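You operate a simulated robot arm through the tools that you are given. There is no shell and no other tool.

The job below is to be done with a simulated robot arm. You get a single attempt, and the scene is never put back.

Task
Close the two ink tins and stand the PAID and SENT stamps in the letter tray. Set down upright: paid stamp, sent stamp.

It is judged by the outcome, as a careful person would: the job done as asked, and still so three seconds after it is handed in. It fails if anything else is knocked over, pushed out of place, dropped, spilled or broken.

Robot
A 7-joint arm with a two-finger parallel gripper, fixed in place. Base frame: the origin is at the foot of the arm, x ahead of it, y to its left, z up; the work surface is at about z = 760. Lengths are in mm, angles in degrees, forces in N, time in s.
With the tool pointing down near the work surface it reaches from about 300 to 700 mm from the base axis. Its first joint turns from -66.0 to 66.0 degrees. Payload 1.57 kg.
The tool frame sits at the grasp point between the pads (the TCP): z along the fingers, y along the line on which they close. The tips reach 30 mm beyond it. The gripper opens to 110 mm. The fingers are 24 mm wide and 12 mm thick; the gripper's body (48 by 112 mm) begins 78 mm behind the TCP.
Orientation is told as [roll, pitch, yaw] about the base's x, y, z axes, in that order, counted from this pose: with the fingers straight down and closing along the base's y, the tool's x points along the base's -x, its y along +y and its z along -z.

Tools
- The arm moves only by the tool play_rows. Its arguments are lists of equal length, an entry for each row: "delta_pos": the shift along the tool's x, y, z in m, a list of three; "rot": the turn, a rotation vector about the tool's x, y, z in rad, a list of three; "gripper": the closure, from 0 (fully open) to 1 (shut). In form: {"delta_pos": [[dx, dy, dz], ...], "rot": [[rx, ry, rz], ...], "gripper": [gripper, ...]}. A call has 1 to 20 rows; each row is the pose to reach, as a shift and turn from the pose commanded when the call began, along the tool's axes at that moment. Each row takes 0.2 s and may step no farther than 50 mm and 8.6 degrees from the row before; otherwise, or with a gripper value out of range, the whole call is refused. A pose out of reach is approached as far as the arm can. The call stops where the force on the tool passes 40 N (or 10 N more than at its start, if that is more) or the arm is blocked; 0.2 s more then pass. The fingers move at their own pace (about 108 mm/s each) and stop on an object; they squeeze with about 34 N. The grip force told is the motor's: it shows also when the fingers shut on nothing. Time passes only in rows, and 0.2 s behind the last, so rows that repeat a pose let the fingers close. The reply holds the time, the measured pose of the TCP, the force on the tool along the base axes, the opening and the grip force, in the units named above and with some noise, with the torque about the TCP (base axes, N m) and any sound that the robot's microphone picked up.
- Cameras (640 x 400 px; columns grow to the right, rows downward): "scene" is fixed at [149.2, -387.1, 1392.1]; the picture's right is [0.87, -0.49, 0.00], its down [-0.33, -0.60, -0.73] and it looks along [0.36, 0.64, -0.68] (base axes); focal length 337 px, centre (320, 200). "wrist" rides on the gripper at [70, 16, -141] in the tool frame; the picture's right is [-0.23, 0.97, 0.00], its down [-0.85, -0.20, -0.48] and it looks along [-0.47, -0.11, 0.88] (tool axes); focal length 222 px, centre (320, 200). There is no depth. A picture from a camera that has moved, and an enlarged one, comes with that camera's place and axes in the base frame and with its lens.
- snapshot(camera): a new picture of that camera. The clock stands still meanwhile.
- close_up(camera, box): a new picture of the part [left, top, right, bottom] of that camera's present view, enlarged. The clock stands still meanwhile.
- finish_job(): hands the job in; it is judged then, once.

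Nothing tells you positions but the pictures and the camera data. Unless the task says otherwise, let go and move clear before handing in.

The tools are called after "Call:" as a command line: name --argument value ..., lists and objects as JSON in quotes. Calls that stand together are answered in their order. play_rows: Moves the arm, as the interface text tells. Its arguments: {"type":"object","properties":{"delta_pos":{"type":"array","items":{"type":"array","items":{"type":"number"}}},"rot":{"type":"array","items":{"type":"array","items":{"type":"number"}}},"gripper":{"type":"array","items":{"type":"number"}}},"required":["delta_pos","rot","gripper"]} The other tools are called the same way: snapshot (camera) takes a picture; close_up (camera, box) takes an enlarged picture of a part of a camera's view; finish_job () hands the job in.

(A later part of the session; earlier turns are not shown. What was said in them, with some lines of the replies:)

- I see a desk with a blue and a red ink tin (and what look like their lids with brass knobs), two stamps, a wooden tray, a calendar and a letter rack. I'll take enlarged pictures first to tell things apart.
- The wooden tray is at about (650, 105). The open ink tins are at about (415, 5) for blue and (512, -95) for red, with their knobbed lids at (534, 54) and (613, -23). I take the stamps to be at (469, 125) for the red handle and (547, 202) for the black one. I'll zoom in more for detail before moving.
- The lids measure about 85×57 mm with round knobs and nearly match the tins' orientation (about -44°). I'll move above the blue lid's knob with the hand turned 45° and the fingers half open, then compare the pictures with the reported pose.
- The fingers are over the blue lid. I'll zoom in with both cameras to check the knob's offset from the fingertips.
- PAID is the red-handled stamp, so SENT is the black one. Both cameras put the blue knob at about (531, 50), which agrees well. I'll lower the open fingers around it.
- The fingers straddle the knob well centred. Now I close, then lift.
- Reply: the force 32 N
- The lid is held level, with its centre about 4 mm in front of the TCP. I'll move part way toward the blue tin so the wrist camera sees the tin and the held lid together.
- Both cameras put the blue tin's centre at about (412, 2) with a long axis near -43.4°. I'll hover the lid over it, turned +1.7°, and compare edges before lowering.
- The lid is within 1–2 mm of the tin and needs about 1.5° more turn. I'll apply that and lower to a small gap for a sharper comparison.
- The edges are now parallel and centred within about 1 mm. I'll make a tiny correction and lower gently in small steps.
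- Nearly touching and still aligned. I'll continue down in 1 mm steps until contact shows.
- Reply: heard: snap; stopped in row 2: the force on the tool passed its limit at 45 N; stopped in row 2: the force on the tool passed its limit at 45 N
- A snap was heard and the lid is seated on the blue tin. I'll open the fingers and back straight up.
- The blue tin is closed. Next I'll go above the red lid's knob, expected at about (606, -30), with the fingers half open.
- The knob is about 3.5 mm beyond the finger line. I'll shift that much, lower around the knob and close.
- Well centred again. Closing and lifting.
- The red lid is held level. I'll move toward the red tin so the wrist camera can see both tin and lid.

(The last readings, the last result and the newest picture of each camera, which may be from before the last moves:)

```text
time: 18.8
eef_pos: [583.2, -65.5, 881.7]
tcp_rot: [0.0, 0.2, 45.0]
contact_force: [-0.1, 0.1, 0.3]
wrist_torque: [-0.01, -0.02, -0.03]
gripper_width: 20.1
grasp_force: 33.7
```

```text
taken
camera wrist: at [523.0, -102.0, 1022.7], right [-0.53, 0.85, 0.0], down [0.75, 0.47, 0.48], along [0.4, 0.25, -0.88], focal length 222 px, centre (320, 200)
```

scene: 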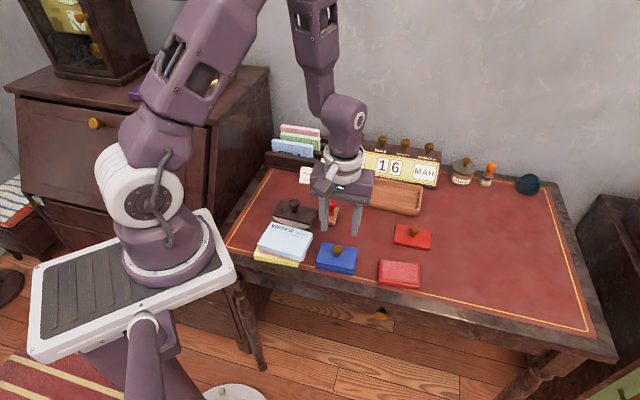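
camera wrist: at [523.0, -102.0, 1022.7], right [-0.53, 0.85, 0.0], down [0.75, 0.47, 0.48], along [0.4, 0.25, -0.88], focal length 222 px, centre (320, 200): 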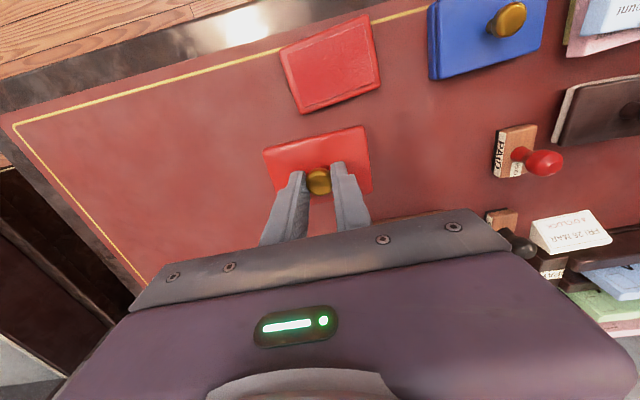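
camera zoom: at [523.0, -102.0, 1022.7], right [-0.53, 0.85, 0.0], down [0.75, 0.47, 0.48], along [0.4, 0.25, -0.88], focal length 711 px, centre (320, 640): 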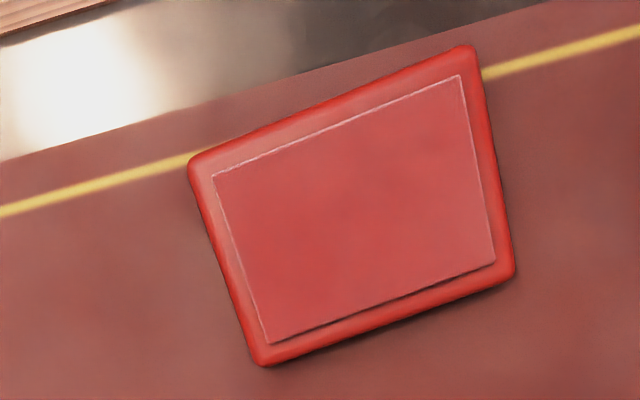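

Measured from the wrist, the red tin's centre is about 74 mm forward and 29 mm across in the tool frame, and turned about 4.9° from the lid. I'll hover the lid above it.

Call:
play_rows --delta_pos '[[0.0244, 0.0098, 0.0], [0.0489, 0.0195, 0.0], [0.0733, 0.0293, 0.0], [0.0733, 0.0293, 0.025], [0.0733, 0.0293, 0.044], [0.0733, 0.0293, 0.044]]' --rot '[[0, 0, -0.028], [0, 0, -0.056], [0, 0, -0.085], [0, 0, -0.085], [0, 0, -0.085], [0, 0, -0.085]]' --gripper '[1, 1, 1, 1, 1, 1]'

Call:
close_up --camera "wrist" --box '[240, 100, 400, 200]'

Call:
close_up --camera "scene" --box '[368, 252, 432, 292]'

```text
time: 20.1
eef_pos: [511.1, -98.4, 837.0]
tcp_rot: [0.0, 0.1, 49.8]
contact_force: [-0.2, -0.9, -0.4]
wrist_torque: [0.01, -0.02, 0.01]
gripper_width: 20.1
grasp_force: 33.8
```

```text
4.00 times, centred on (320, 150) of wrist
camera zoom: at [454.5, -139.8, 978.1], right [-0.6, 0.8, 0.0], down [0.7, 0.53, 0.48], along [0.38, 0.28, -0.88], focal length 888 px, centre (320, 400)
```

zoom: 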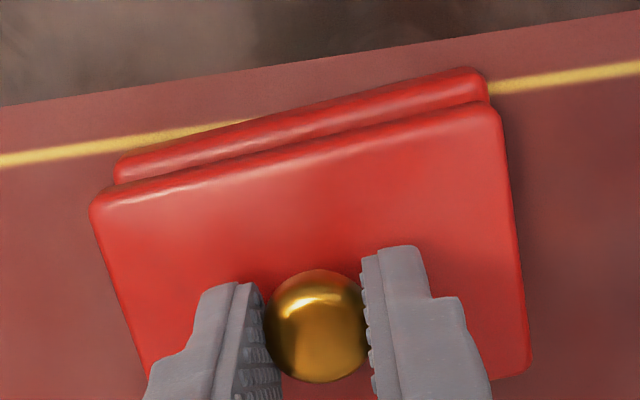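

```text
10.00 times, centred on (400, 272) of scene
camera zoom: at [149.2, -387.1, 1392.1], right [0.87, -0.49, 0.0], down [-0.33, -0.6, -0.73], along [0.36, 0.64, -0.68], focal length 3372 px, centre (-480, -520)
```

zoom: 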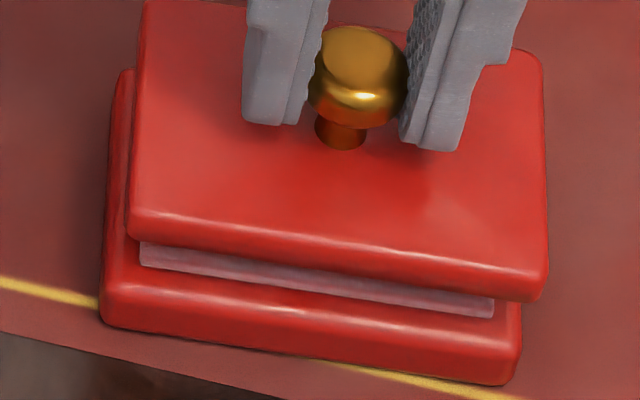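

The lid is parallel to the red tin and about 1–2 mm off. I'll nudge it toward the robot's front-left and lower for another check.

Call:
play_rows --delta_pos '[[0.0006, 0.0004, 0.003], [0.0012, 0.0008, 0.006], [0.0012, 0.0008, 0.009], [0.0012, 0.0008, 0.009]]' --rot '[[0, 0, 0], [0, 0, 0], [0, 0, 0], [0, 0, 0]]' --gripper '[1, 1, 1, 1]'

Call:
close_up --camera "wrist" --box '[240, 100, 400, 200]'

Call:
close_up --camera "scene" --box '[368, 252, 432, 292]'

```text
time: 21.1
eef_pos: [510.0, -98.2, 828.6]
tcp_rot: [0.0, 0.2, 49.9]
contact_force: [0.4, 0.2, 0.2]
wrist_torque: [-0.02, 0.02, 0.03]
gripper_width: 20.3
grasp_force: 33.6
```

```text
4.00 times, centred on (320, 150) of wrist
camera zoom: at [453.0, -139.8, 969.5], right [-0.6, 0.8, 0.0], down [0.7, 0.53, 0.48], along [0.38, 0.28, -0.88], focal length 888 px, centre (320, 400)
```

zoom: 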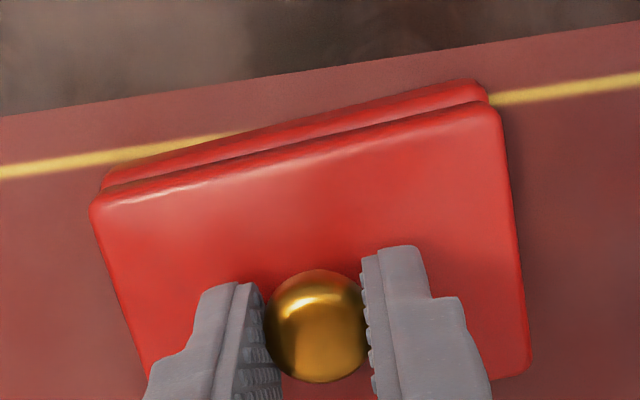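

```text
10.00 times, centred on (400, 272) of scene
camera zoom: at [149.2, -387.1, 1392.1], right [0.87, -0.49, 0.0], down [-0.33, -0.6, -0.73], along [0.36, 0.64, -0.68], focal length 3372 px, centre (-480, -520)
```

zoom: 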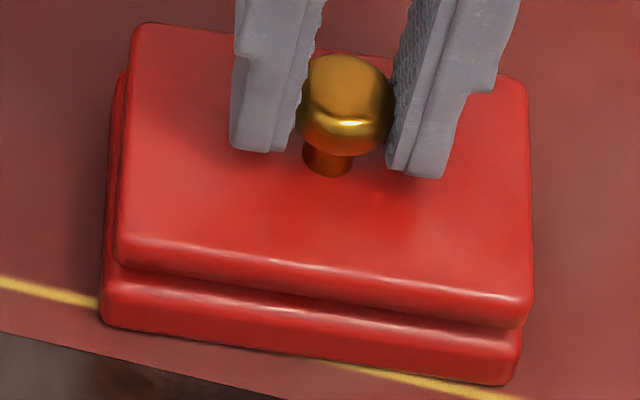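

Aligned within about 1 mm by both cameras. Lowering gently.

Call:
play_rows --delta_pos '[[0.0, -0.0003, 0.0015], [0.0, -0.0003, 0.003], [0.0, -0.0003, 0.004], [0.0, -0.0003, 0.004]]' --rot '[[0, 0, 0], [0, 0, 0], [0, 0, 0], [0, 0, 0]]' --gripper '[1, 1, 1, 1]'

Call:
play_rows --delta_pos '[[0, 0, 0.001], [0, 0, 0.002], [0, 0, 0.003], [0, 0, 0.004]]' --rot '[[0, 0, 0], [0, 0, 0], [0, 0, 0], [0, 0, 0]]' --gripper '[1, 1, 1, 1]'

Call:
close_up --camera "scene" --box '[368, 252, 432, 292]'

```text
time: 22.1
eef_pos: [510.4, -99.3, 824.8]
tcp_rot: [0.0, 0.2, 49.8]
contact_force: [0.8, -0.3, -1.5]
wrist_torque: [0.01, -0.02, -0.03]
gripper_width: 20.1
grasp_force: 33.8
```

```text
time: 23.1
eef_pos: [510.7, -97.2, 823.8]
tcp_rot: [-0.2, 0.2, 49.9]
contact_force: [-4.4, 3.7, 34.3]
wrist_torque: [0.01, 0.19, 0.01]
gripper_width: 20.3
grasp_force: 33.4
heard: snap
```

```text
10.00 times, centred on (400, 272) of scene
camera zoom: at [148.6, -386.9, 1392.2], right [0.87, -0.49, 0.0], down [-0.33, -0.6, -0.73], along [0.36, 0.64, -0.68], focal length 3372 px, centre (-480, -520)
```

zoom: 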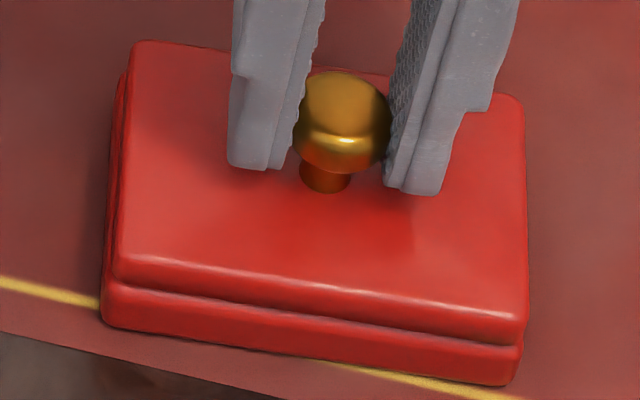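

The red lid snapped on too. I'll ease the pressure, open and rise.

Call:
play_rows --delta_pos '[[0, 0, -0.002], [0, 0, -0.002], [0, 0, -0.002], [0, 0, -0.002], [0, 0, -0.025], [0, 0, -0.055], [0, 0, -0.085], [0, 0, -0.085]]' --rot '[[0, 0, 0], [0, 0, 0], [0, 0, 0], [0, 0, 0], [0, 0, 0], [0, 0, 0], [0, 0, 0], [0, 0, 0]]' --gripper '[1, 0.7, 0.545, 0.545, 0.545, 0.545, 0.545, 0.545]'

Call:
close_up --camera "scene" --box '[300, 190, 460, 290]'

Call:
close_up --camera "scene" --box '[360, 245, 440, 295]'

Call:
close_up --camera "scene" --box '[264, 173, 376, 243]'

```text
time: 24.9
eef_pos: [510.5, -97.7, 907.4]
tcp_rot: [0.0, 0.2, 49.8]
contact_force: [0.2, 0.1, 0.5]
wrist_torque: [0.05, 0.0, -0.02]
gripper_width: 50.4
grasp_force: 0.1
```

```text
4.00 times, centred on (380, 240) of scene
camera zoom: at [149.2, -387.1, 1392.1], right [0.87, -0.49, 0.0], down [-0.33, -0.6, -0.73], along [0.36, 0.64, -0.68], focal length 1349 px, centre (80, 40)
```

zoom: 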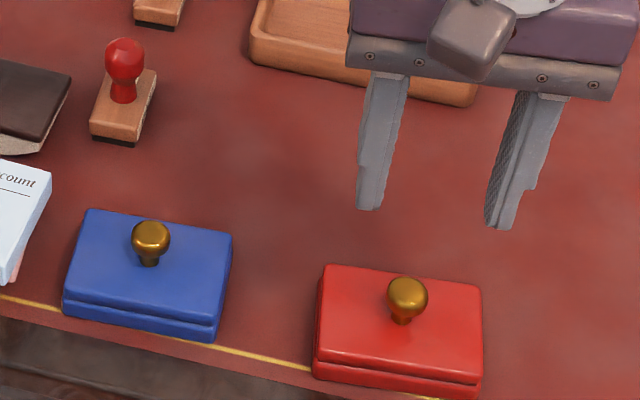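

```text
8.00 times, centred on (400, 270) of scene
camera zoom: at [149.2, -387.1, 1392.1], right [0.87, -0.49, 0.0], down [-0.33, -0.6, -0.73], along [0.36, 0.64, -0.68], focal length 2697 px, centre (-320, -360)
```

zoom: 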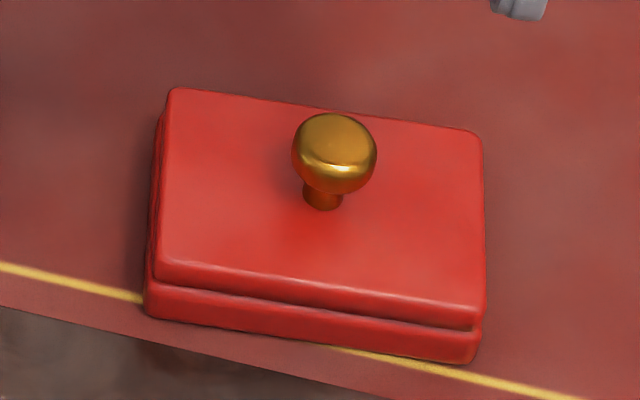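

```text
5.71 times, centred on (320, 208) of scene
camera zoom: at [149.2, -387.1, 1392.1], right [0.87, -0.49, 0.0], down [-0.33, -0.6, -0.73], along [0.36, 0.64, -0.68], focal length 1927 px, centre (320, 154)
```

zoom: 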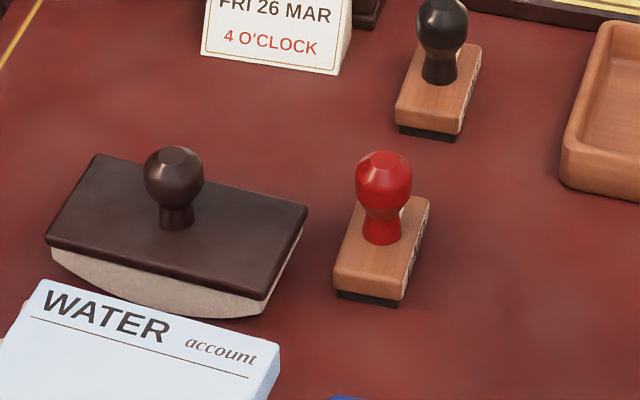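

Both tins are closed. Next is the PAID stamp (red handle), at about (468, 127). I'll go above it with a narrower opening to stay clear of the blotter.

Call:
play_rows --delta_pos '[[-0.024, 0.0296, 0], [-0.048, 0.0593, 0], [-0.072, 0.0889, 0], [-0.096, 0.1185, 0], [-0.12, 0.1482, 0], [-0.1439, 0.1778, 0.0], [-0.1439, 0.1778, 0.0]]' --rot '[[0, 0, 0.014], [0, 0, 0.028], [0, 0, 0.042], [0, 0, 0.056], [0, 0, 0.07], [0, 0, 0.084], [0, 0, 0.084]]' --gripper '[0.6, 0.62, 0.62, 0.62, 0.62, 0.62, 0.62]'

Call:
close_up --camera "wrist" --box '[240, 80, 432, 200]'

Call:
close_up --camera "scene" --box '[280, 165, 376, 225]'

```text
time: 26.6
eef_pos: [468.0, 129.5, 904.5]
tcp_rot: [0.0, 0.2, 45.1]
contact_force: [-0.8, 0.3, 0.0]
wrist_torque: [-0.02, -0.01, -0.01]
gripper_width: 41.8
grasp_force: 0.1
```

```text
3.33 times, centred on (336, 140) of wrist
camera zoom: at [407.3, 92.7, 1046.4], right [-0.53, 0.85, 0.0], down [0.75, 0.47, 0.48], along [0.4, 0.25, -0.88], focal length 740 px, centre (267, 400)
```

zoom: 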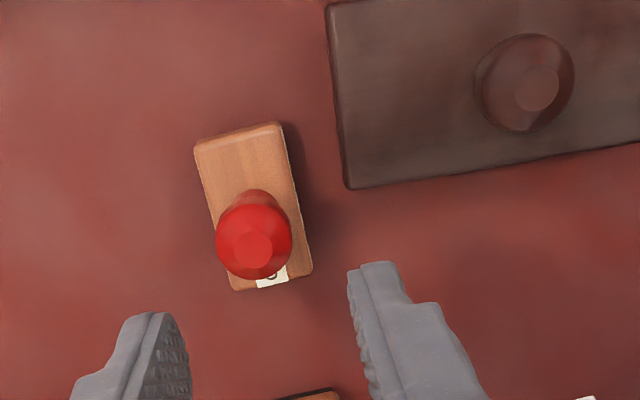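

```text
6.67 times, centred on (328, 195) of scene
camera zoom: at [149.2, -387.0, 1392.1], right [0.87, -0.49, 0.0], down [-0.33, -0.6, -0.73], along [0.36, 0.64, -0.68], focal length 2248 px, centre (267, 233)
```

zoom: 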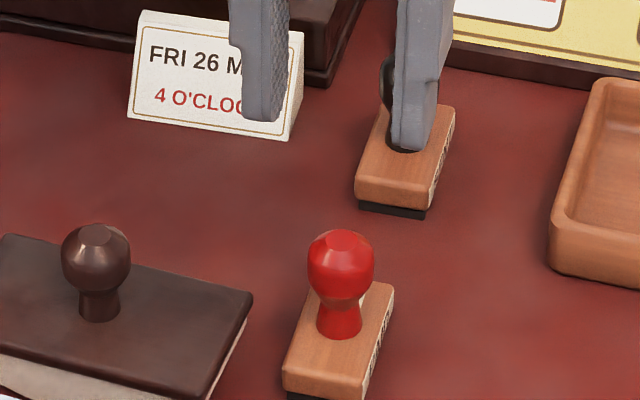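

The handle is about 5 mm in tool x and -4 mm in tool y from the finger centre. I'll correct that and lower to the handle's height.

Call:
play_rows --delta_pos '[[0.005, -0.004, 0.0], [0.005, -0.004, 0.025], [0.005, -0.004, 0.05], [0.005, -0.004, 0.067], [0.005, -0.004, 0.079], [0.005, -0.004, 0.079]]' --rot '[[0, 0, 0], [0, 0, 0], [0, 0, 0], [0, 0, 0], [0, 0, 0], [0, 0, 0]]' --gripper '[0.62, 0.62, 0.62, 0.62, 0.62, 0.62]'

Call:
close_up --camera "wrist" --box '[240, 100, 400, 200]'

Call:
close_up --camera "scene" --box '[292, 190, 372, 240]'

```text
time: 27.9
eef_pos: [467.7, 120.2, 825.8]
tcp_rot: [0.0, 0.2, 45.1]
contact_force: [-0.4, 0.1, -0.2]
wrist_torque: [0.01, 0.01, -0.01]
gripper_width: 41.8
grasp_force: 0.0
```

```text
4.00 times, centred on (320, 150) of wrist
camera zoom: at [406.5, 83.4, 966.4], right [-0.53, 0.85, 0.0], down [0.75, 0.47, 0.48], along [0.4, 0.25, -0.88], focal length 888 px, centre (320, 400)
```

zoom: 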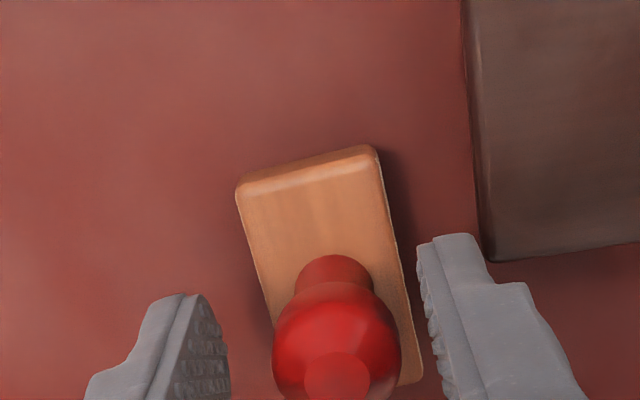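

```text
8.00 times, centred on (332, 215) of scene
camera zoom: at [149.2, -387.1, 1392.1], right [0.87, -0.49, 0.0], down [-0.33, -0.6, -0.73], along [0.36, 0.64, -0.68], focal length 2697 px, centre (224, 80)
```

zoom: 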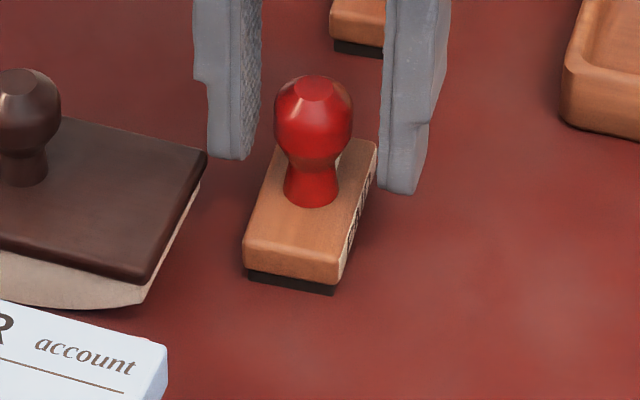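

The fingers straddle the handle at the right height. A small correction, then close and lift.

Call:
play_rows --delta_pos '[[-0.002, 0.0015, 0], [-0.002, 0.0015, 0], [-0.002, 0.0015, 0], [-0.002, 0.0015, 0], [-0.002, 0.0015, 0]]' --rot '[[0, 0, 0], [0, 0, 0], [0, 0, 0], [0, 0, 0], [0, 0, 0]]' --gripper '[0.62, 0.8, 1, 1, 1]'

Call:
play_rows --delta_pos '[[0, 0, -0.01], [0, 0, -0.03], [0, 0, -0.06], [0, 0, -0.08], [0, 0, -0.08]]' --rot '[[0, 0, 0], [0, 0, 0], [0, 0, 0], [0, 0, 0], [0, 0, 0]]' --gripper '[1, 1, 1, 1, 1]'

Call:
close_up --camera "scene" --box '[272, 150, 384, 220]'

Call:
snapshot --camera "wrist"

```text
time: 29.1
eef_pos: [465.8, 122.0, 826.2]
tcp_rot: [0.0, 0.1, 45.1]
contact_force: [0.1, -0.5, -0.6]
wrist_torque: [-0.04, 0.0, 0.0]
gripper_width: 23.3
grasp_force: 34.2
```

```text
time: 30.4
eef_pos: [465.3, 122.4, 906.6]
tcp_rot: [0.0, 0.2, 45.1]
contact_force: [-0.6, -0.4, -0.3]
wrist_torque: [0.0, -0.01, -0.03]
gripper_width: 23.4
grasp_force: 33.9
```

```text
5.71 times, centred on (328, 185) of scene
camera zoom: at [149.2, -387.1, 1392.1], right [0.87, -0.49, 0.0], down [-0.33, -0.6, -0.73], along [0.36, 0.64, -0.68], focal length 1927 px, centre (274, 286)
```

zoom: 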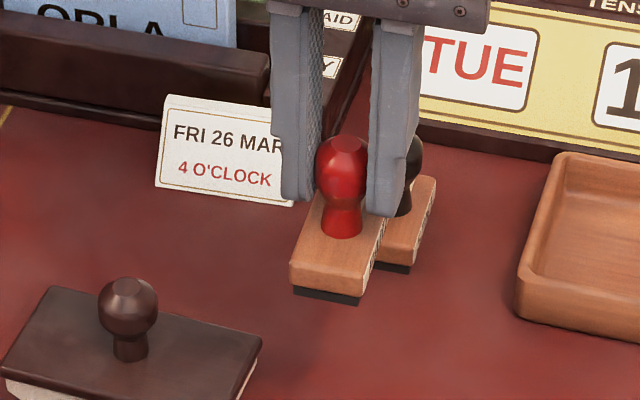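

```text
taken
camera wrist: at [406.4, 85.6, 1048.2], right [-0.53, 0.85, 0.0], down [0.75, 0.47, 0.48], along [0.4, 0.25, -0.88], focal length 222 px, centre (320, 200)
```

wrist: 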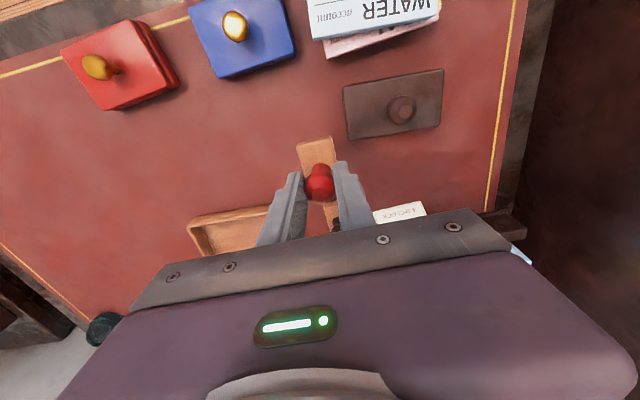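

The PAID stamp is held upright. I'll carry it above the right half of the tray, at about (669, 84), and look before lowering.

Call:
play_rows --delta_pos '[[-0.0194, -0.0286, 0], [-0.0389, -0.0571, 0], [-0.0583, -0.0857, 0], [-0.0777, -0.1142, 0], [-0.0972, -0.1428, 0], [-0.1166, -0.1713, 0], [-0.1166, -0.1713, 0]]' --rot '[[0, 0, 0], [0, 0, 0], [0, 0, 0], [0, 0, 0], [0, 0, 0], [0, 0, 0], [0, 0, 0]]' --gripper '[1, 1, 1, 1, 1, 1, 1]'

Call:
snapshot --camera "scene"

Call:
close_up --camera "scene" --box '[336, 130, 464, 210]'

Call:
snapshot --camera "wrist"

```text
time: 31.9
eef_pos: [670.5, 84.4, 905.0]
tcp_rot: [0.0, 0.3, 45.1]
contact_force: [0.6, 0.0, -0.9]
wrist_torque: [-0.02, 0.01, 0.03]
gripper_width: 23.4
grasp_force: 34.1
```

```text
taken
```

scene: 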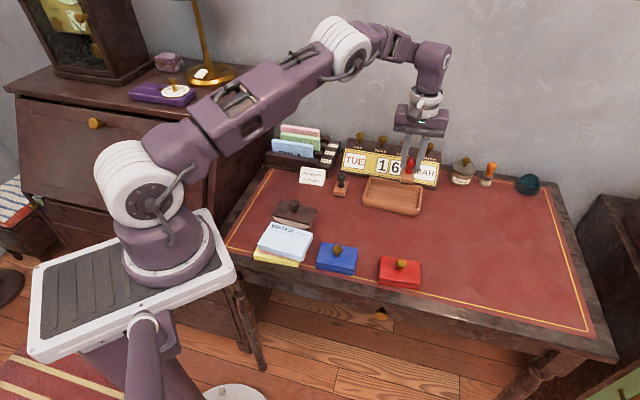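

```text
5.00 times, centred on (400, 170) of scene
camera zoom: at [149.2, -387.1, 1392.1], right [0.87, -0.49, 0.0], down [-0.33, -0.6, -0.73], along [0.36, 0.64, -0.68], focal length 1686 px, centre (-80, 350)
```

zoom: 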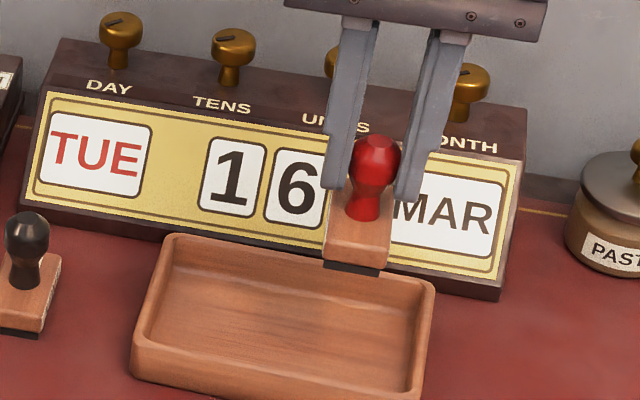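

```text
taken
camera wrist: at [609.5, 48.9, 1047.0], right [-0.53, 0.85, 0.0], down [0.75, 0.47, 0.47], along [0.4, 0.25, -0.88], focal length 222 px, centre (320, 200)
```

wrist: 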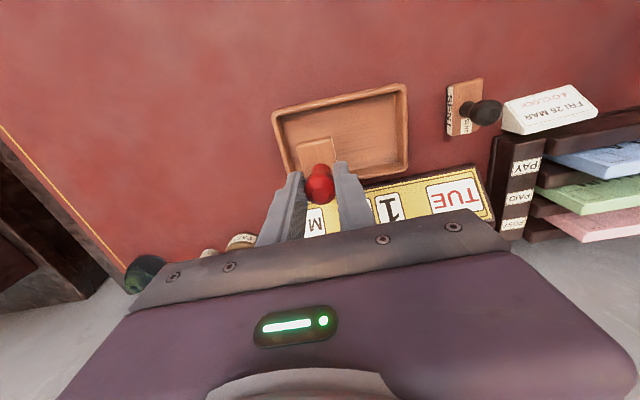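

Call:
close_up --camera "wrist" --box '[260, 75, 420, 175]'

```text
4.00 times, centred on (340, 125) of wrist
camera zoom: at [609.5, 48.9, 1047.0], right [-0.53, 0.85, 0.0], down [0.75, 0.47, 0.47], along [0.4, 0.25, -0.88], focal length 888 px, centre (240, 500)
```

zoom: 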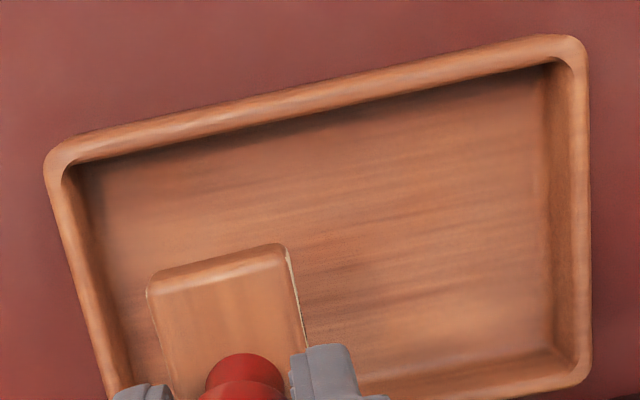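

The stamp sits well inside the tray's right half, with more than 10 mm to every wall. Lowering it.

Call:
play_rows --delta_pos '[[0, 0, 0.02], [0, 0, 0.04], [0, 0, 0.055], [0, 0, 0.065], [0, 0, 0.0675], [0, 0, 0.0675]]' --rot '[[0, 0, 0], [0, 0, 0], [0, 0, 0], [0, 0, 0], [0, 0, 0], [0, 0, 0]]' --gripper '[1, 1, 1, 1, 1, 1]'

Call:
close_up --camera "scene" --box '[352, 155, 448, 215]'

```text
time: 33.4
eef_pos: [670.3, 84.3, 838.2]
tcp_rot: [-0.1, 0.1, 45.0]
contact_force: [0.3, 0.0, -1.0]
wrist_torque: [-0.03, 0.01, -0.03]
gripper_width: 23.3
grasp_force: 33.8
```

```text
6.67 times, centred on (400, 185) of scene
camera zoom: at [149.2, -387.1, 1392.1], right [0.87, -0.49, 0.0], down [-0.33, -0.6, -0.73], along [0.36, 0.64, -0.68], focal length 2248 px, centre (-213, 300)
```

zoom: 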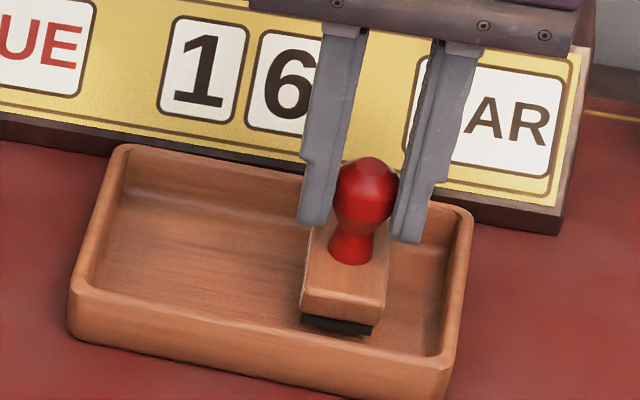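

Just above the floor now. I'll step down in single millimetres until contact.

Call:
play_rows --delta_pos '[[0, 0, 0.001], [0, 0, 0.002], [0, 0, 0.003], [0, 0, 0.003]]' --rot '[[0, 0, 0], [0, 0, 0], [0, 0, 0], [0, 0, 0]]' --gripper '[1, 1, 1, 1]'

Call:
play_rows --delta_pos '[[0, 0, 0.001], [0, 0, 0.0015], [0, 0, 0.0015]]' --rot '[[0, 0, 0], [0, 0, 0], [0, 0, 0]]' --gripper '[1, 1, 1]'

Call:
close_up --camera "scene" --box '[368, 165, 448, 215]'

```text
time: 34.4
eef_pos: [668.6, 84.8, 836.5]
tcp_rot: [0.0, 0.2, 45.0]
contact_force: [0.8, 0.2, -0.6]
wrist_torque: [0.02, -0.04, -0.01]
gripper_width: 23.6
grasp_force: 34.6
```

```text
time: 35.1
eef_pos: [669.9, 83.4, 834.3]
tcp_rot: [0.0, 0.3, 45.2]
contact_force: [-0.8, 0.1, -0.8]
wrist_torque: [-0.02, -0.02, 0.0]
gripper_width: 23.4
grasp_force: 34.5
```

```text
8.00 times, centred on (408, 190) of scene
camera zoom: at [149.2, -387.1, 1392.1], right [0.87, -0.49, 0.0], down [-0.33, -0.6, -0.73], along [0.36, 0.64, -0.68], focal length 2697 px, centre (-384, 280)
```

zoom: 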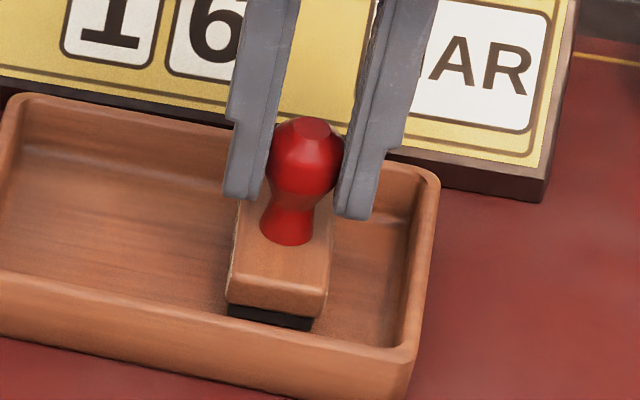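

Call:
play_rows --delta_pos '[[0, 0, 0.001], [0, 0, 0.002], [0, 0, 0.002]]' --rot '[[0, 0, 0], [0, 0, 0], [0, 0, 0]]' --gripper '[1, 1, 1]'

```text
time: 36.0
eef_pos: [669.3, 84.2, 831.3]
tcp_rot: [0.0, 0.2, 45.0]
contact_force: [0.2, -0.2, -1.2]
wrist_torque: [0.06, -0.01, 0.05]
gripper_width: 23.3
grasp_force: 33.6
```

The PAID stamp has not touched the tray floor yet. I'll continue down in small steps.

Call:
play_rows --delta_pos '[[0, 0, 0.001], [0, 0, 0.002], [0, 0, 0.002]]' --rot '[[0, 0, 0], [0, 0, 0], [0, 0, 0]]' --gripper '[1, 1, 1]'

Call:
close_up --camera "scene" --box '[368, 165, 448, 215]'

```text
time: 36.8
eef_pos: [670.3, 84.4, 831.2]
tcp_rot: [-0.1, 0.2, 45.1]
contact_force: [-3.3, 2.1, 10.3]
wrist_torque: [0.03, 0.08, 0.02]
gripper_width: 23.8
grasp_force: 34.1
```

```text
8.00 times, centred on (408, 190) of scene
camera zoom: at [148.9, -387.0, 1392.1], right [0.87, -0.49, 0.0], down [-0.33, -0.6, -0.73], along [0.36, 0.64, -0.68], focal length 2697 px, centre (-384, 280)
```

zoom: 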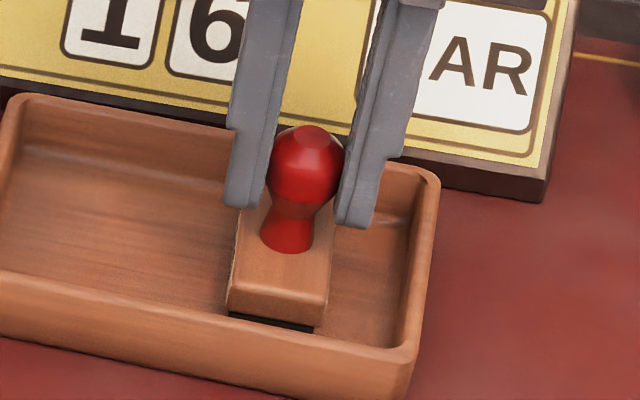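

Contact with the floor, about 10 N, and the stamp stands upright. Releasing and rising.

Call:
play_rows --delta_pos '[[0, 0, -0.001], [0, 0, -0.001], [0, 0, -0.001], [0, 0, -0.001], [0, 0, -0.02], [0, 0, -0.05], [0, 0, -0.08], [0, 0, -0.08]]' --rot '[[0, 0, 0], [0, 0, 0], [0, 0, 0], [0, 0, 0], [0, 0, 0], [0, 0, 0], [0, 0, 0], [0, 0, 0]]' --gripper '[0.9, 0.7, 0.62, 0.62, 0.62, 0.62, 0.62, 0.62]'

Call:
close_up --camera "scene" --box '[352, 150, 448, 210]'

Call:
close_up --camera "scene" --box '[280, 150, 376, 210]'

```text
time: 38.5
eef_pos: [667.6, 84.4, 911.2]
tcp_rot: [0.0, 0.2, 45.1]
contact_force: [0.0, -0.1, 0.1]
wrist_torque: [0.02, 0.03, 0.0]
gripper_width: 41.7
grasp_force: 0.1
```

```text
6.67 times, centred on (400, 180) of scene
camera zoom: at [149.2, -387.1, 1392.1], right [0.87, -0.49, 0.0], down [-0.33, -0.6, -0.73], along [0.36, 0.64, -0.68], focal length 2248 px, centre (-213, 333)
```

zoom: 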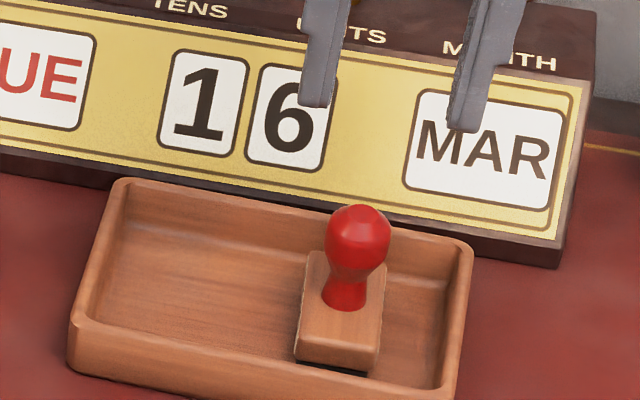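

```text
6.67 times, centred on (328, 180) of scene
camera zoom: at [149.2, -387.1, 1392.1], right [0.87, -0.49, 0.0], down [-0.33, -0.6, -0.73], along [0.36, 0.64, -0.68], focal length 2248 px, centre (267, 333)
```

zoom: 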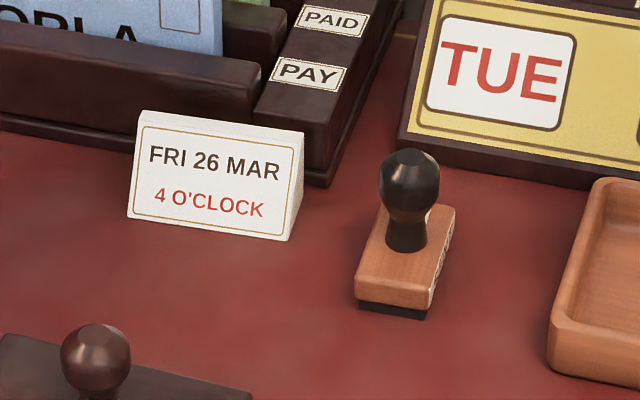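

The PAID stamp stands in the tray. Next is the SENT stamp (black handle), at about (547, 204). I'll move above it and check.

Call:
play_rows --delta_pos '[[0.0, 0.034, 0], [0.0, 0.068, 0], [0.001, 0.102, 0], [0.001, 0.136, 0], [0.0012, 0.1698, 0.006], [0.0012, 0.1698, 0.006]]' --rot '[[0, 0, 0], [0, 0, 0], [0, 0, 0], [0, 0, 0], [0, 0, 0], [0, 0, 0]]' --gripper '[0.62, 0.62, 0.62, 0.62, 0.62, 0.62]'

Call:
close_up --camera "wrist" --box '[240, 80, 432, 200]'

Call:
snapshot --camera "scene"

```text
time: 40.0
eef_pos: [546.2, 203.1, 906.9]
tcp_rot: [0.1, 0.2, 45.1]
contact_force: [0.2, -0.2, -0.2]
wrist_torque: [-0.01, -0.01, -0.03]
gripper_width: 41.7
grasp_force: 0.0
```

```text
3.33 times, centred on (336, 140) of wrist
camera zoom: at [486.2, 166.1, 1047.8], right [-0.53, 0.85, 0.0], down [0.75, 0.47, 0.48], along [0.4, 0.25, -0.88], focal length 740 px, centre (267, 400)
```

zoom: 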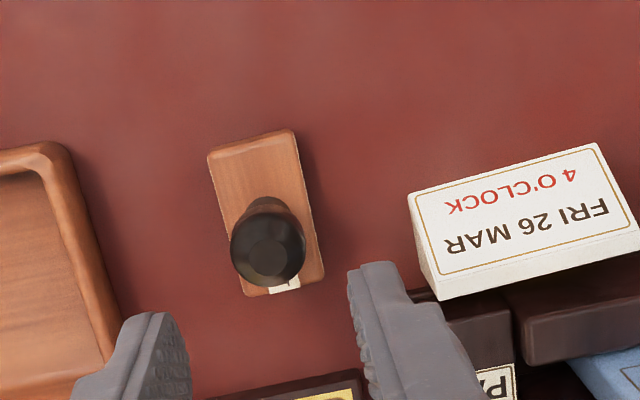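

```text
taken
```

scene: 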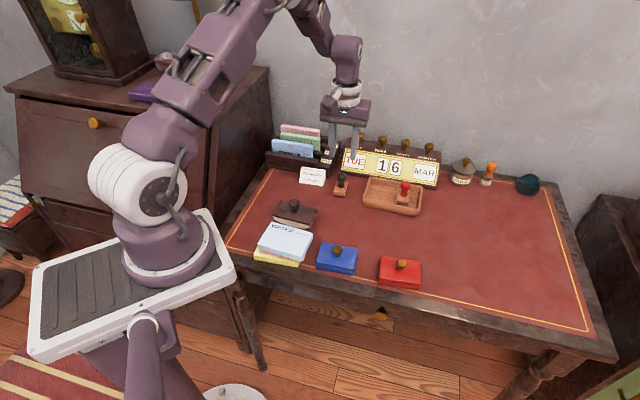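

The handle is nearly centred. I'll descend part way and check again.

Call:
play_rows --delta_pos '[[0, 0, 0.02], [0, 0, 0.044], [0, 0, 0.044]]' --rot '[[0, 0, 0], [0, 0, 0], [0, 0, 0]]' --gripper '[0.62, 0.62, 0.62]'

Call:
close_up --camera "wrist" --box '[240, 100, 400, 200]'

Call:
close_up --camera "scene" --box '[304, 155, 384, 205]'

```text
time: 40.8
eef_pos: [547.0, 203.6, 862.0]
tcp_rot: [0.0, 0.2, 45.1]
contact_force: [-0.5, 0.1, 0.1]
wrist_torque: [0.0, -0.02, -0.01]
gripper_width: 41.7
grasp_force: 0.1
```

```text
4.00 times, centred on (320, 150) of wrist
camera zoom: at [486.5, 165.9, 1002.6], right [-0.53, 0.85, 0.0], down [0.75, 0.47, 0.48], along [0.4, 0.25, -0.88], focal length 888 px, centre (320, 400)
```

zoom: 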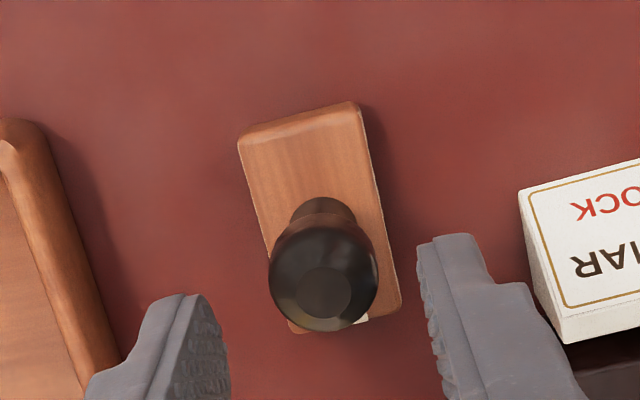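

```text
8.00 times, centred on (344, 180) of scene
camera zoom: at [149.2, -387.1, 1392.1], right [0.87, -0.49, 0.0], down [-0.33, -0.6, -0.73], along [0.36, 0.64, -0.68], focal length 2697 px, centre (128, 360)
```

zoom: 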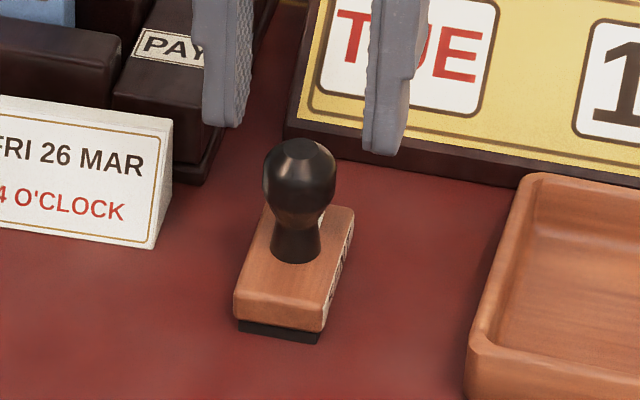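

Centred within about 1 mm. Lowering to the handle, closing and lifting.

Call:
play_rows --delta_pos '[[-0.001, 0, 0.015], [-0.001, 0, 0.028], [-0.001, 0, 0.036], [-0.001, 0, 0.036], [-0.001, 0, 0.036], [-0.001, 0, 0.036], [-0.001, 0, 0.036], [-0.001, 0, 0.036]]' --rot '[[0, 0, 0], [0, 0, 0], [0, 0, 0], [0, 0, 0], [0, 0, 0], [0, 0, 0], [0, 0, 0], [0, 0, 0]]' --gripper '[0.62, 0.62, 0.62, 0.62, 0.8, 1, 1, 1]'

Call:
play_rows --delta_pos '[[0, 0, -0.01], [0, 0, -0.03], [0, 0, -0.06], [0, 0, -0.09], [0, 0, -0.1], [0, 0, -0.1]]' --rot '[[0, 0, 0], [0, 0, 0], [0, 0, 0], [0, 0, 0], [0, 0, 0], [0, 0, 0]]' --gripper '[1, 1, 1, 1, 1, 1]'

Call:
close_up --camera "scene" --box '[290, 115, 402, 185]'

Call:
snapshot --camera "wrist"

```text
time: 42.5
eef_pos: [547.3, 204.1, 823.6]
tcp_rot: [-0.1, 0.2, 45.1]
contact_force: [-0.1, 0.6, 0.5]
wrist_torque: [0.02, -0.07, 0.0]
gripper_width: 23.4
grasp_force: 34.2
```

```text
time: 44.0
eef_pos: [548.2, 203.8, 923.9]
tcp_rot: [0.0, 0.2, 45.1]
contact_force: [1.1, -0.3, -0.2]
wrist_torque: [0.0, -0.05, -0.01]
gripper_width: 23.3
grasp_force: 34.0
```

```text
5.71 times, centred on (346, 150) of scene
camera zoom: at [149.2, -387.1, 1392.1], right [0.87, -0.49, 0.0], down [-0.33, -0.6, -0.73], along [0.36, 0.64, -0.68], focal length 1927 px, centre (171, 486)
```

zoom: 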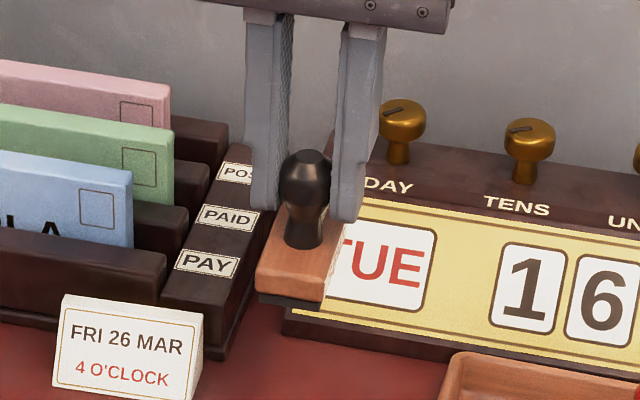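

```text
taken
camera wrist: at [488.4, 166.5, 1064.8], right [-0.53, 0.85, 0.0], down [0.75, 0.47, 0.48], along [0.4, 0.25, -0.88], focal length 222 px, centre (320, 200)
```

wrist: 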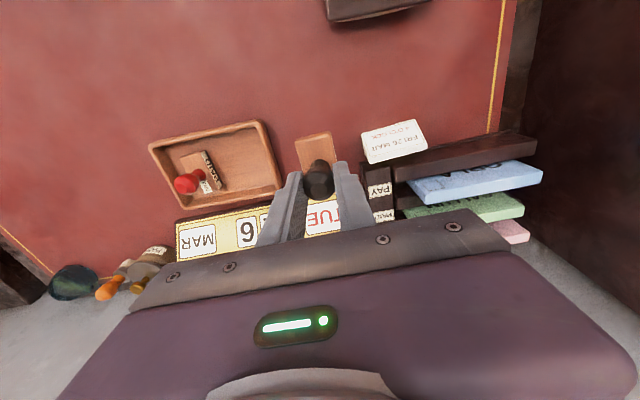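

The SENT stamp is held upright. I'll move it above the left half of the tray, at about (630, 126).

Call:
play_rows --delta_pos '[[-0.0007, -0.0284, 0], [-0.0014, -0.0568, 0], [-0.0021, -0.0851, 0], [-0.0028, -0.1135, 0], [-0.0028, -0.1135, 0.02], [-0.0028, -0.1135, 0.02]]' --rot '[[0, 0, 0], [0, 0, 0], [0, 0, 0], [0, 0, 0], [0, 0, 0], [0, 0, 0]]' --gripper '[1, 1, 1, 1, 1, 1]'

Call:
close_up --camera "wrist" --box '[220, 75, 420, 200]'

Call:
close_up --camera "scene" --box '[336, 140, 448, 210]'

```text
time: 45.4
eef_pos: [632.6, 125.2, 903.3]
tcp_rot: [0.0, 0.2, 45.2]
contact_force: [0.2, 0.6, -0.8]
wrist_torque: [-0.03, -0.02, -0.01]
gripper_width: 23.3
grasp_force: 34.2
```

```text
3.20 times, centred on (320, 138) of wrist
camera zoom: at [570.6, 88.7, 1044.9], right [-0.53, 0.85, 0.0], down [0.75, 0.47, 0.48], along [0.4, 0.25, -0.88], focal length 711 px, centre (320, 400)
```

zoom: 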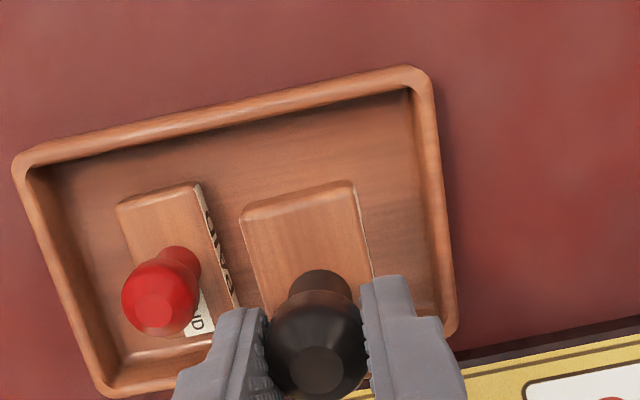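

```text
5.71 times, centred on (392, 175) of scene
camera zoom: at [149.2, -387.1, 1392.1], right [0.87, -0.49, 0.0], down [-0.33, -0.6, -0.73], along [0.36, 0.64, -0.68], focal length 1927 px, centre (-91, 343)
```

zoom: 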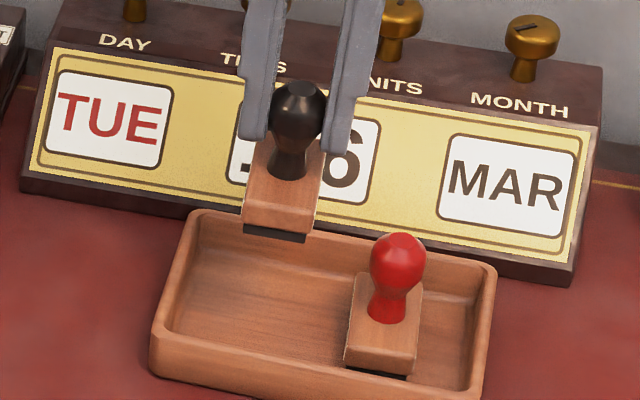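

There is good clearance in the left half of the tray. I'll shift 3 mm farther from the PAID stamp and lower.

Call:
play_rows --delta_pos '[[0, 0.003, 0.015], [0, 0.003, 0.035], [0, 0.003, 0.055], [0, 0.003, 0.067], [0, 0.003, 0.07], [0, 0.003, 0.07]]' --rot '[[0, 0, 0], [0, 0, 0], [0, 0, 0], [0, 0, 0], [0, 0, 0], [0, 0, 0]]' --gripper '[1, 1, 1, 1, 1, 1]'

Call:
close_up --camera "scene" --box '[352, 160, 432, 210]'

```text
time: 46.8
eef_pos: [628.9, 128.1, 834.2]
tcp_rot: [0.0, 0.2, 45.2]
contact_force: [-0.2, 0.0, -0.2]
wrist_torque: [-0.02, 0.04, 0.02]
gripper_width: 23.4
grasp_force: 33.9
```

```text
8.00 times, centred on (392, 185) of scene
camera zoom: at [149.2, -387.1, 1392.1], right [0.87, -0.49, 0.0], down [-0.33, -0.6, -0.73], along [0.36, 0.64, -0.68], focal length 2697 px, centre (-256, 320)
```

zoom: 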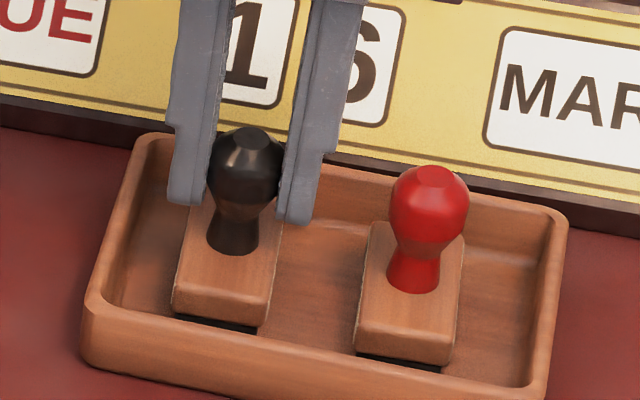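

The SENT stamp is a few millimetres above the tray floor beside PAID. I'll lower it slowly until it touches.

Call:
play_rows --delta_pos '[[0, 0, 0.001], [0, 0, 0.002], [0, 0, 0.003], [0, 0, 0.003]]' --rot '[[0, 0, 0], [0, 0, 0], [0, 0, 0], [0, 0, 0]]' --gripper '[1, 1, 1, 1]'

Call:
play_rows --delta_pos '[[0, 0, 0.001], [0, 0, 0.002], [0, 0, 0.002]]' --rot '[[0, 0, 0], [0, 0, 0], [0, 0, 0]]' --gripper '[1, 1, 1]'

```text
time: 47.8
eef_pos: [629.3, 127.3, 830.7]
tcp_rot: [-0.1, 0.2, 45.2]
contact_force: [0.1, 0.0, 0.2]
wrist_torque: [0.0, -0.02, 0.03]
gripper_width: 23.5
grasp_force: 34.6
```

```text
time: 48.5
eef_pos: [629.3, 127.3, 829.2]
tcp_rot: [0.0, 0.2, 45.0]
contact_force: [-0.4, 0.2, 1.9]
wrist_torque: [-0.05, 0.0, 0.0]
gripper_width: 23.3
grasp_force: 34.1
```

Call:
play_rows --delta_pos '[[0, 0, 0.0007], [0, 0, 0.001], [0, 0, 0.001]]' --rot '[[0, 0, 0], [0, 0, 0], [0, 0, 0]]' --gripper '[1, 1, 1]'

```text
time: 49.4
eef_pos: [629.1, 128.6, 828.7]
tcp_rot: [-0.1, 0.1, 45.2]
contact_force: [-4.1, 0.9, 21.7]
wrist_torque: [-0.25, 0.11, -0.02]
gripper_width: 23.5
grasp_force: 33.5
```

The SENT stamp is now on the tray floor. I'll ease off, open a little and rise straight up.

Call:
play_rows --delta_pos '[[0, 0, -0.0012], [0, 0, -0.0012], [0, 0, -0.0012], [0, 0, -0.0012], [0, 0, -0.0012], [0, 0, -0.02], [0, 0, -0.05], [0, 0, -0.09], [0, 0, -0.09]]' --rot '[[0, 0, 0], [0, 0, 0], [0, 0, 0], [0, 0, 0], [0, 0, 0], [0, 0, 0], [0, 0, 0], [0, 0, 0], [0, 0, 0]]' --gripper '[1, 0.75, 0.66, 0.66, 0.66, 0.66, 0.66, 0.66, 0.66]'

Call:
close_up --camera "scene" --box '[352, 160, 432, 210]'

Call:
snapshot --camera "scene"

Call:
snapshot --camera "wrist"

```text
time: 51.4
eef_pos: [628.6, 130.1, 918.8]
tcp_rot: [0.0, 0.2, 45.1]
contact_force: [-0.3, -0.4, -1.3]
wrist_torque: [0.02, 0.02, -0.01]
gripper_width: 37.2
grasp_force: 0.2
```

```text
8.00 times, centred on (392, 185) of scene
camera zoom: at [149.2, -387.1, 1392.1], right [0.87, -0.49, 0.0], down [-0.33, -0.6, -0.73], along [0.36, 0.64, -0.68], focal length 2697 px, centre (-256, 320)
```

zoom: 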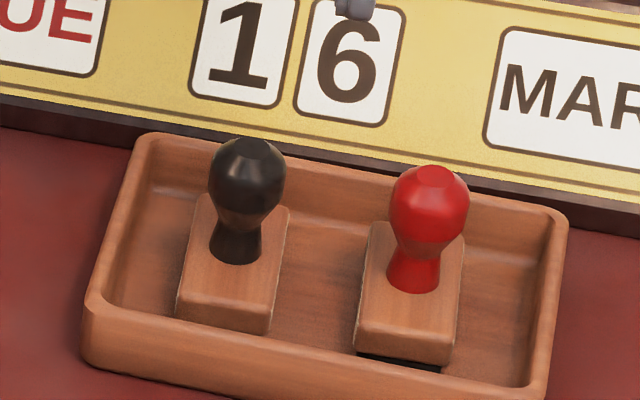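

```text
taken
```

scene: 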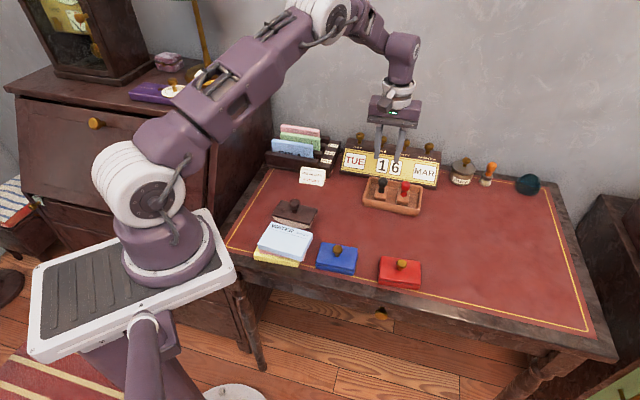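

```text
taken
camera wrist: at [568.4, 92.8, 1058.8], right [-0.53, 0.85, 0.0], down [0.75, 0.47, 0.48], along [0.4, 0.25, -0.88], focal length 222 px, centre (320, 200)
```

wrist: 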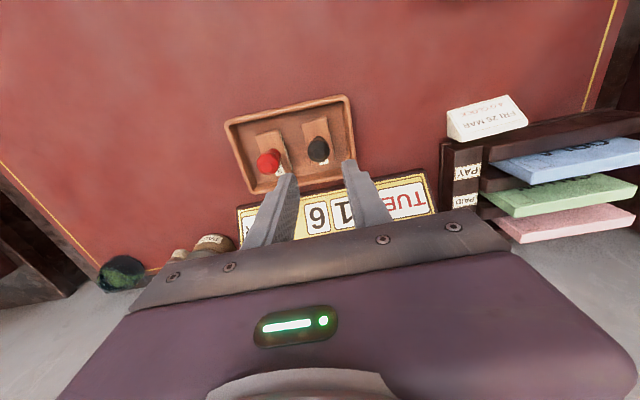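

Both stamps stand upright in the tray. I'll back the arm up and away, then check the tins and surroundings once more.

Call:
play_rows --delta_pos '[[0, 0, -0.04], [0.02, 0, -0.08], [0.05, 0, -0.11], [0.08, 0, -0.13], [0.1, 0, -0.14], [0.1, 0, -0.14], [0.1, 0, -0.14]]' --rot '[[0, 0, 0], [0, 0, 0], [0, 0, 0], [0, 0, 0], [0, 0, 0], [0, 0, 0], [0, 0, 0]]' --gripper '[0.66, 0.66, 0.66, 0.66, 0.66, 0.66, 0.66]'

Call:
close_up --camera "scene" --box '[300, 220, 428, 300]'

Call:
close_up --camera "scene" --box '[240, 120, 480, 270]'

```text
time: 53.0
eef_pos: [560.4, 58.8, 1056.3]
tcp_rot: [0.0, 0.2, 45.2]
contact_force: [1.1, 0.2, 0.2]
wrist_torque: [0.01, 0.01, -0.01]
gripper_width: 37.2
grasp_force: 0.1
```

```text
5.00 times, centred on (364, 260) of scene
camera zoom: at [149.2, -387.1, 1392.1], right [0.87, -0.49, 0.0], down [-0.33, -0.6, -0.73], along [0.36, 0.64, -0.68], focal length 1686 px, centre (100, -100)
```

zoom: 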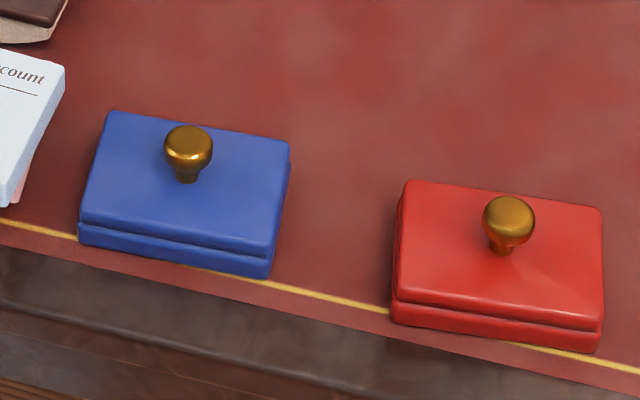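

```text
2.67 times, centred on (360, 195) of scene
camera zoom: at [149.2, -387.1, 1392.1], right [0.87, -0.49, 0.0], down [-0.33, -0.6, -0.73], along [0.36, 0.64, -0.68], focal length 899 px, centre (213, 213)
```

zoom: 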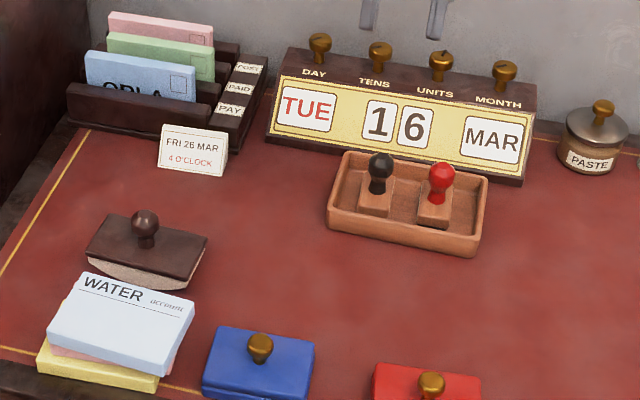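

Both tins have their lids on, PAID and SENT stand upright in the tray, nothing else has moved, and the arm is clear. I'm handing the job in.

Call:
finish_job

```text
The job is handed in.
```

Both ink tins are closed, and the PAID and SENT stamps stand upright side by side in the wooden tray, which I took to be the letter tray. I heard each lid snap as it seated.

In the last pictures before I handed it in, nothing else looked moved or knocked over. The arm had let go and was well clear. I haven't seen the judged result.
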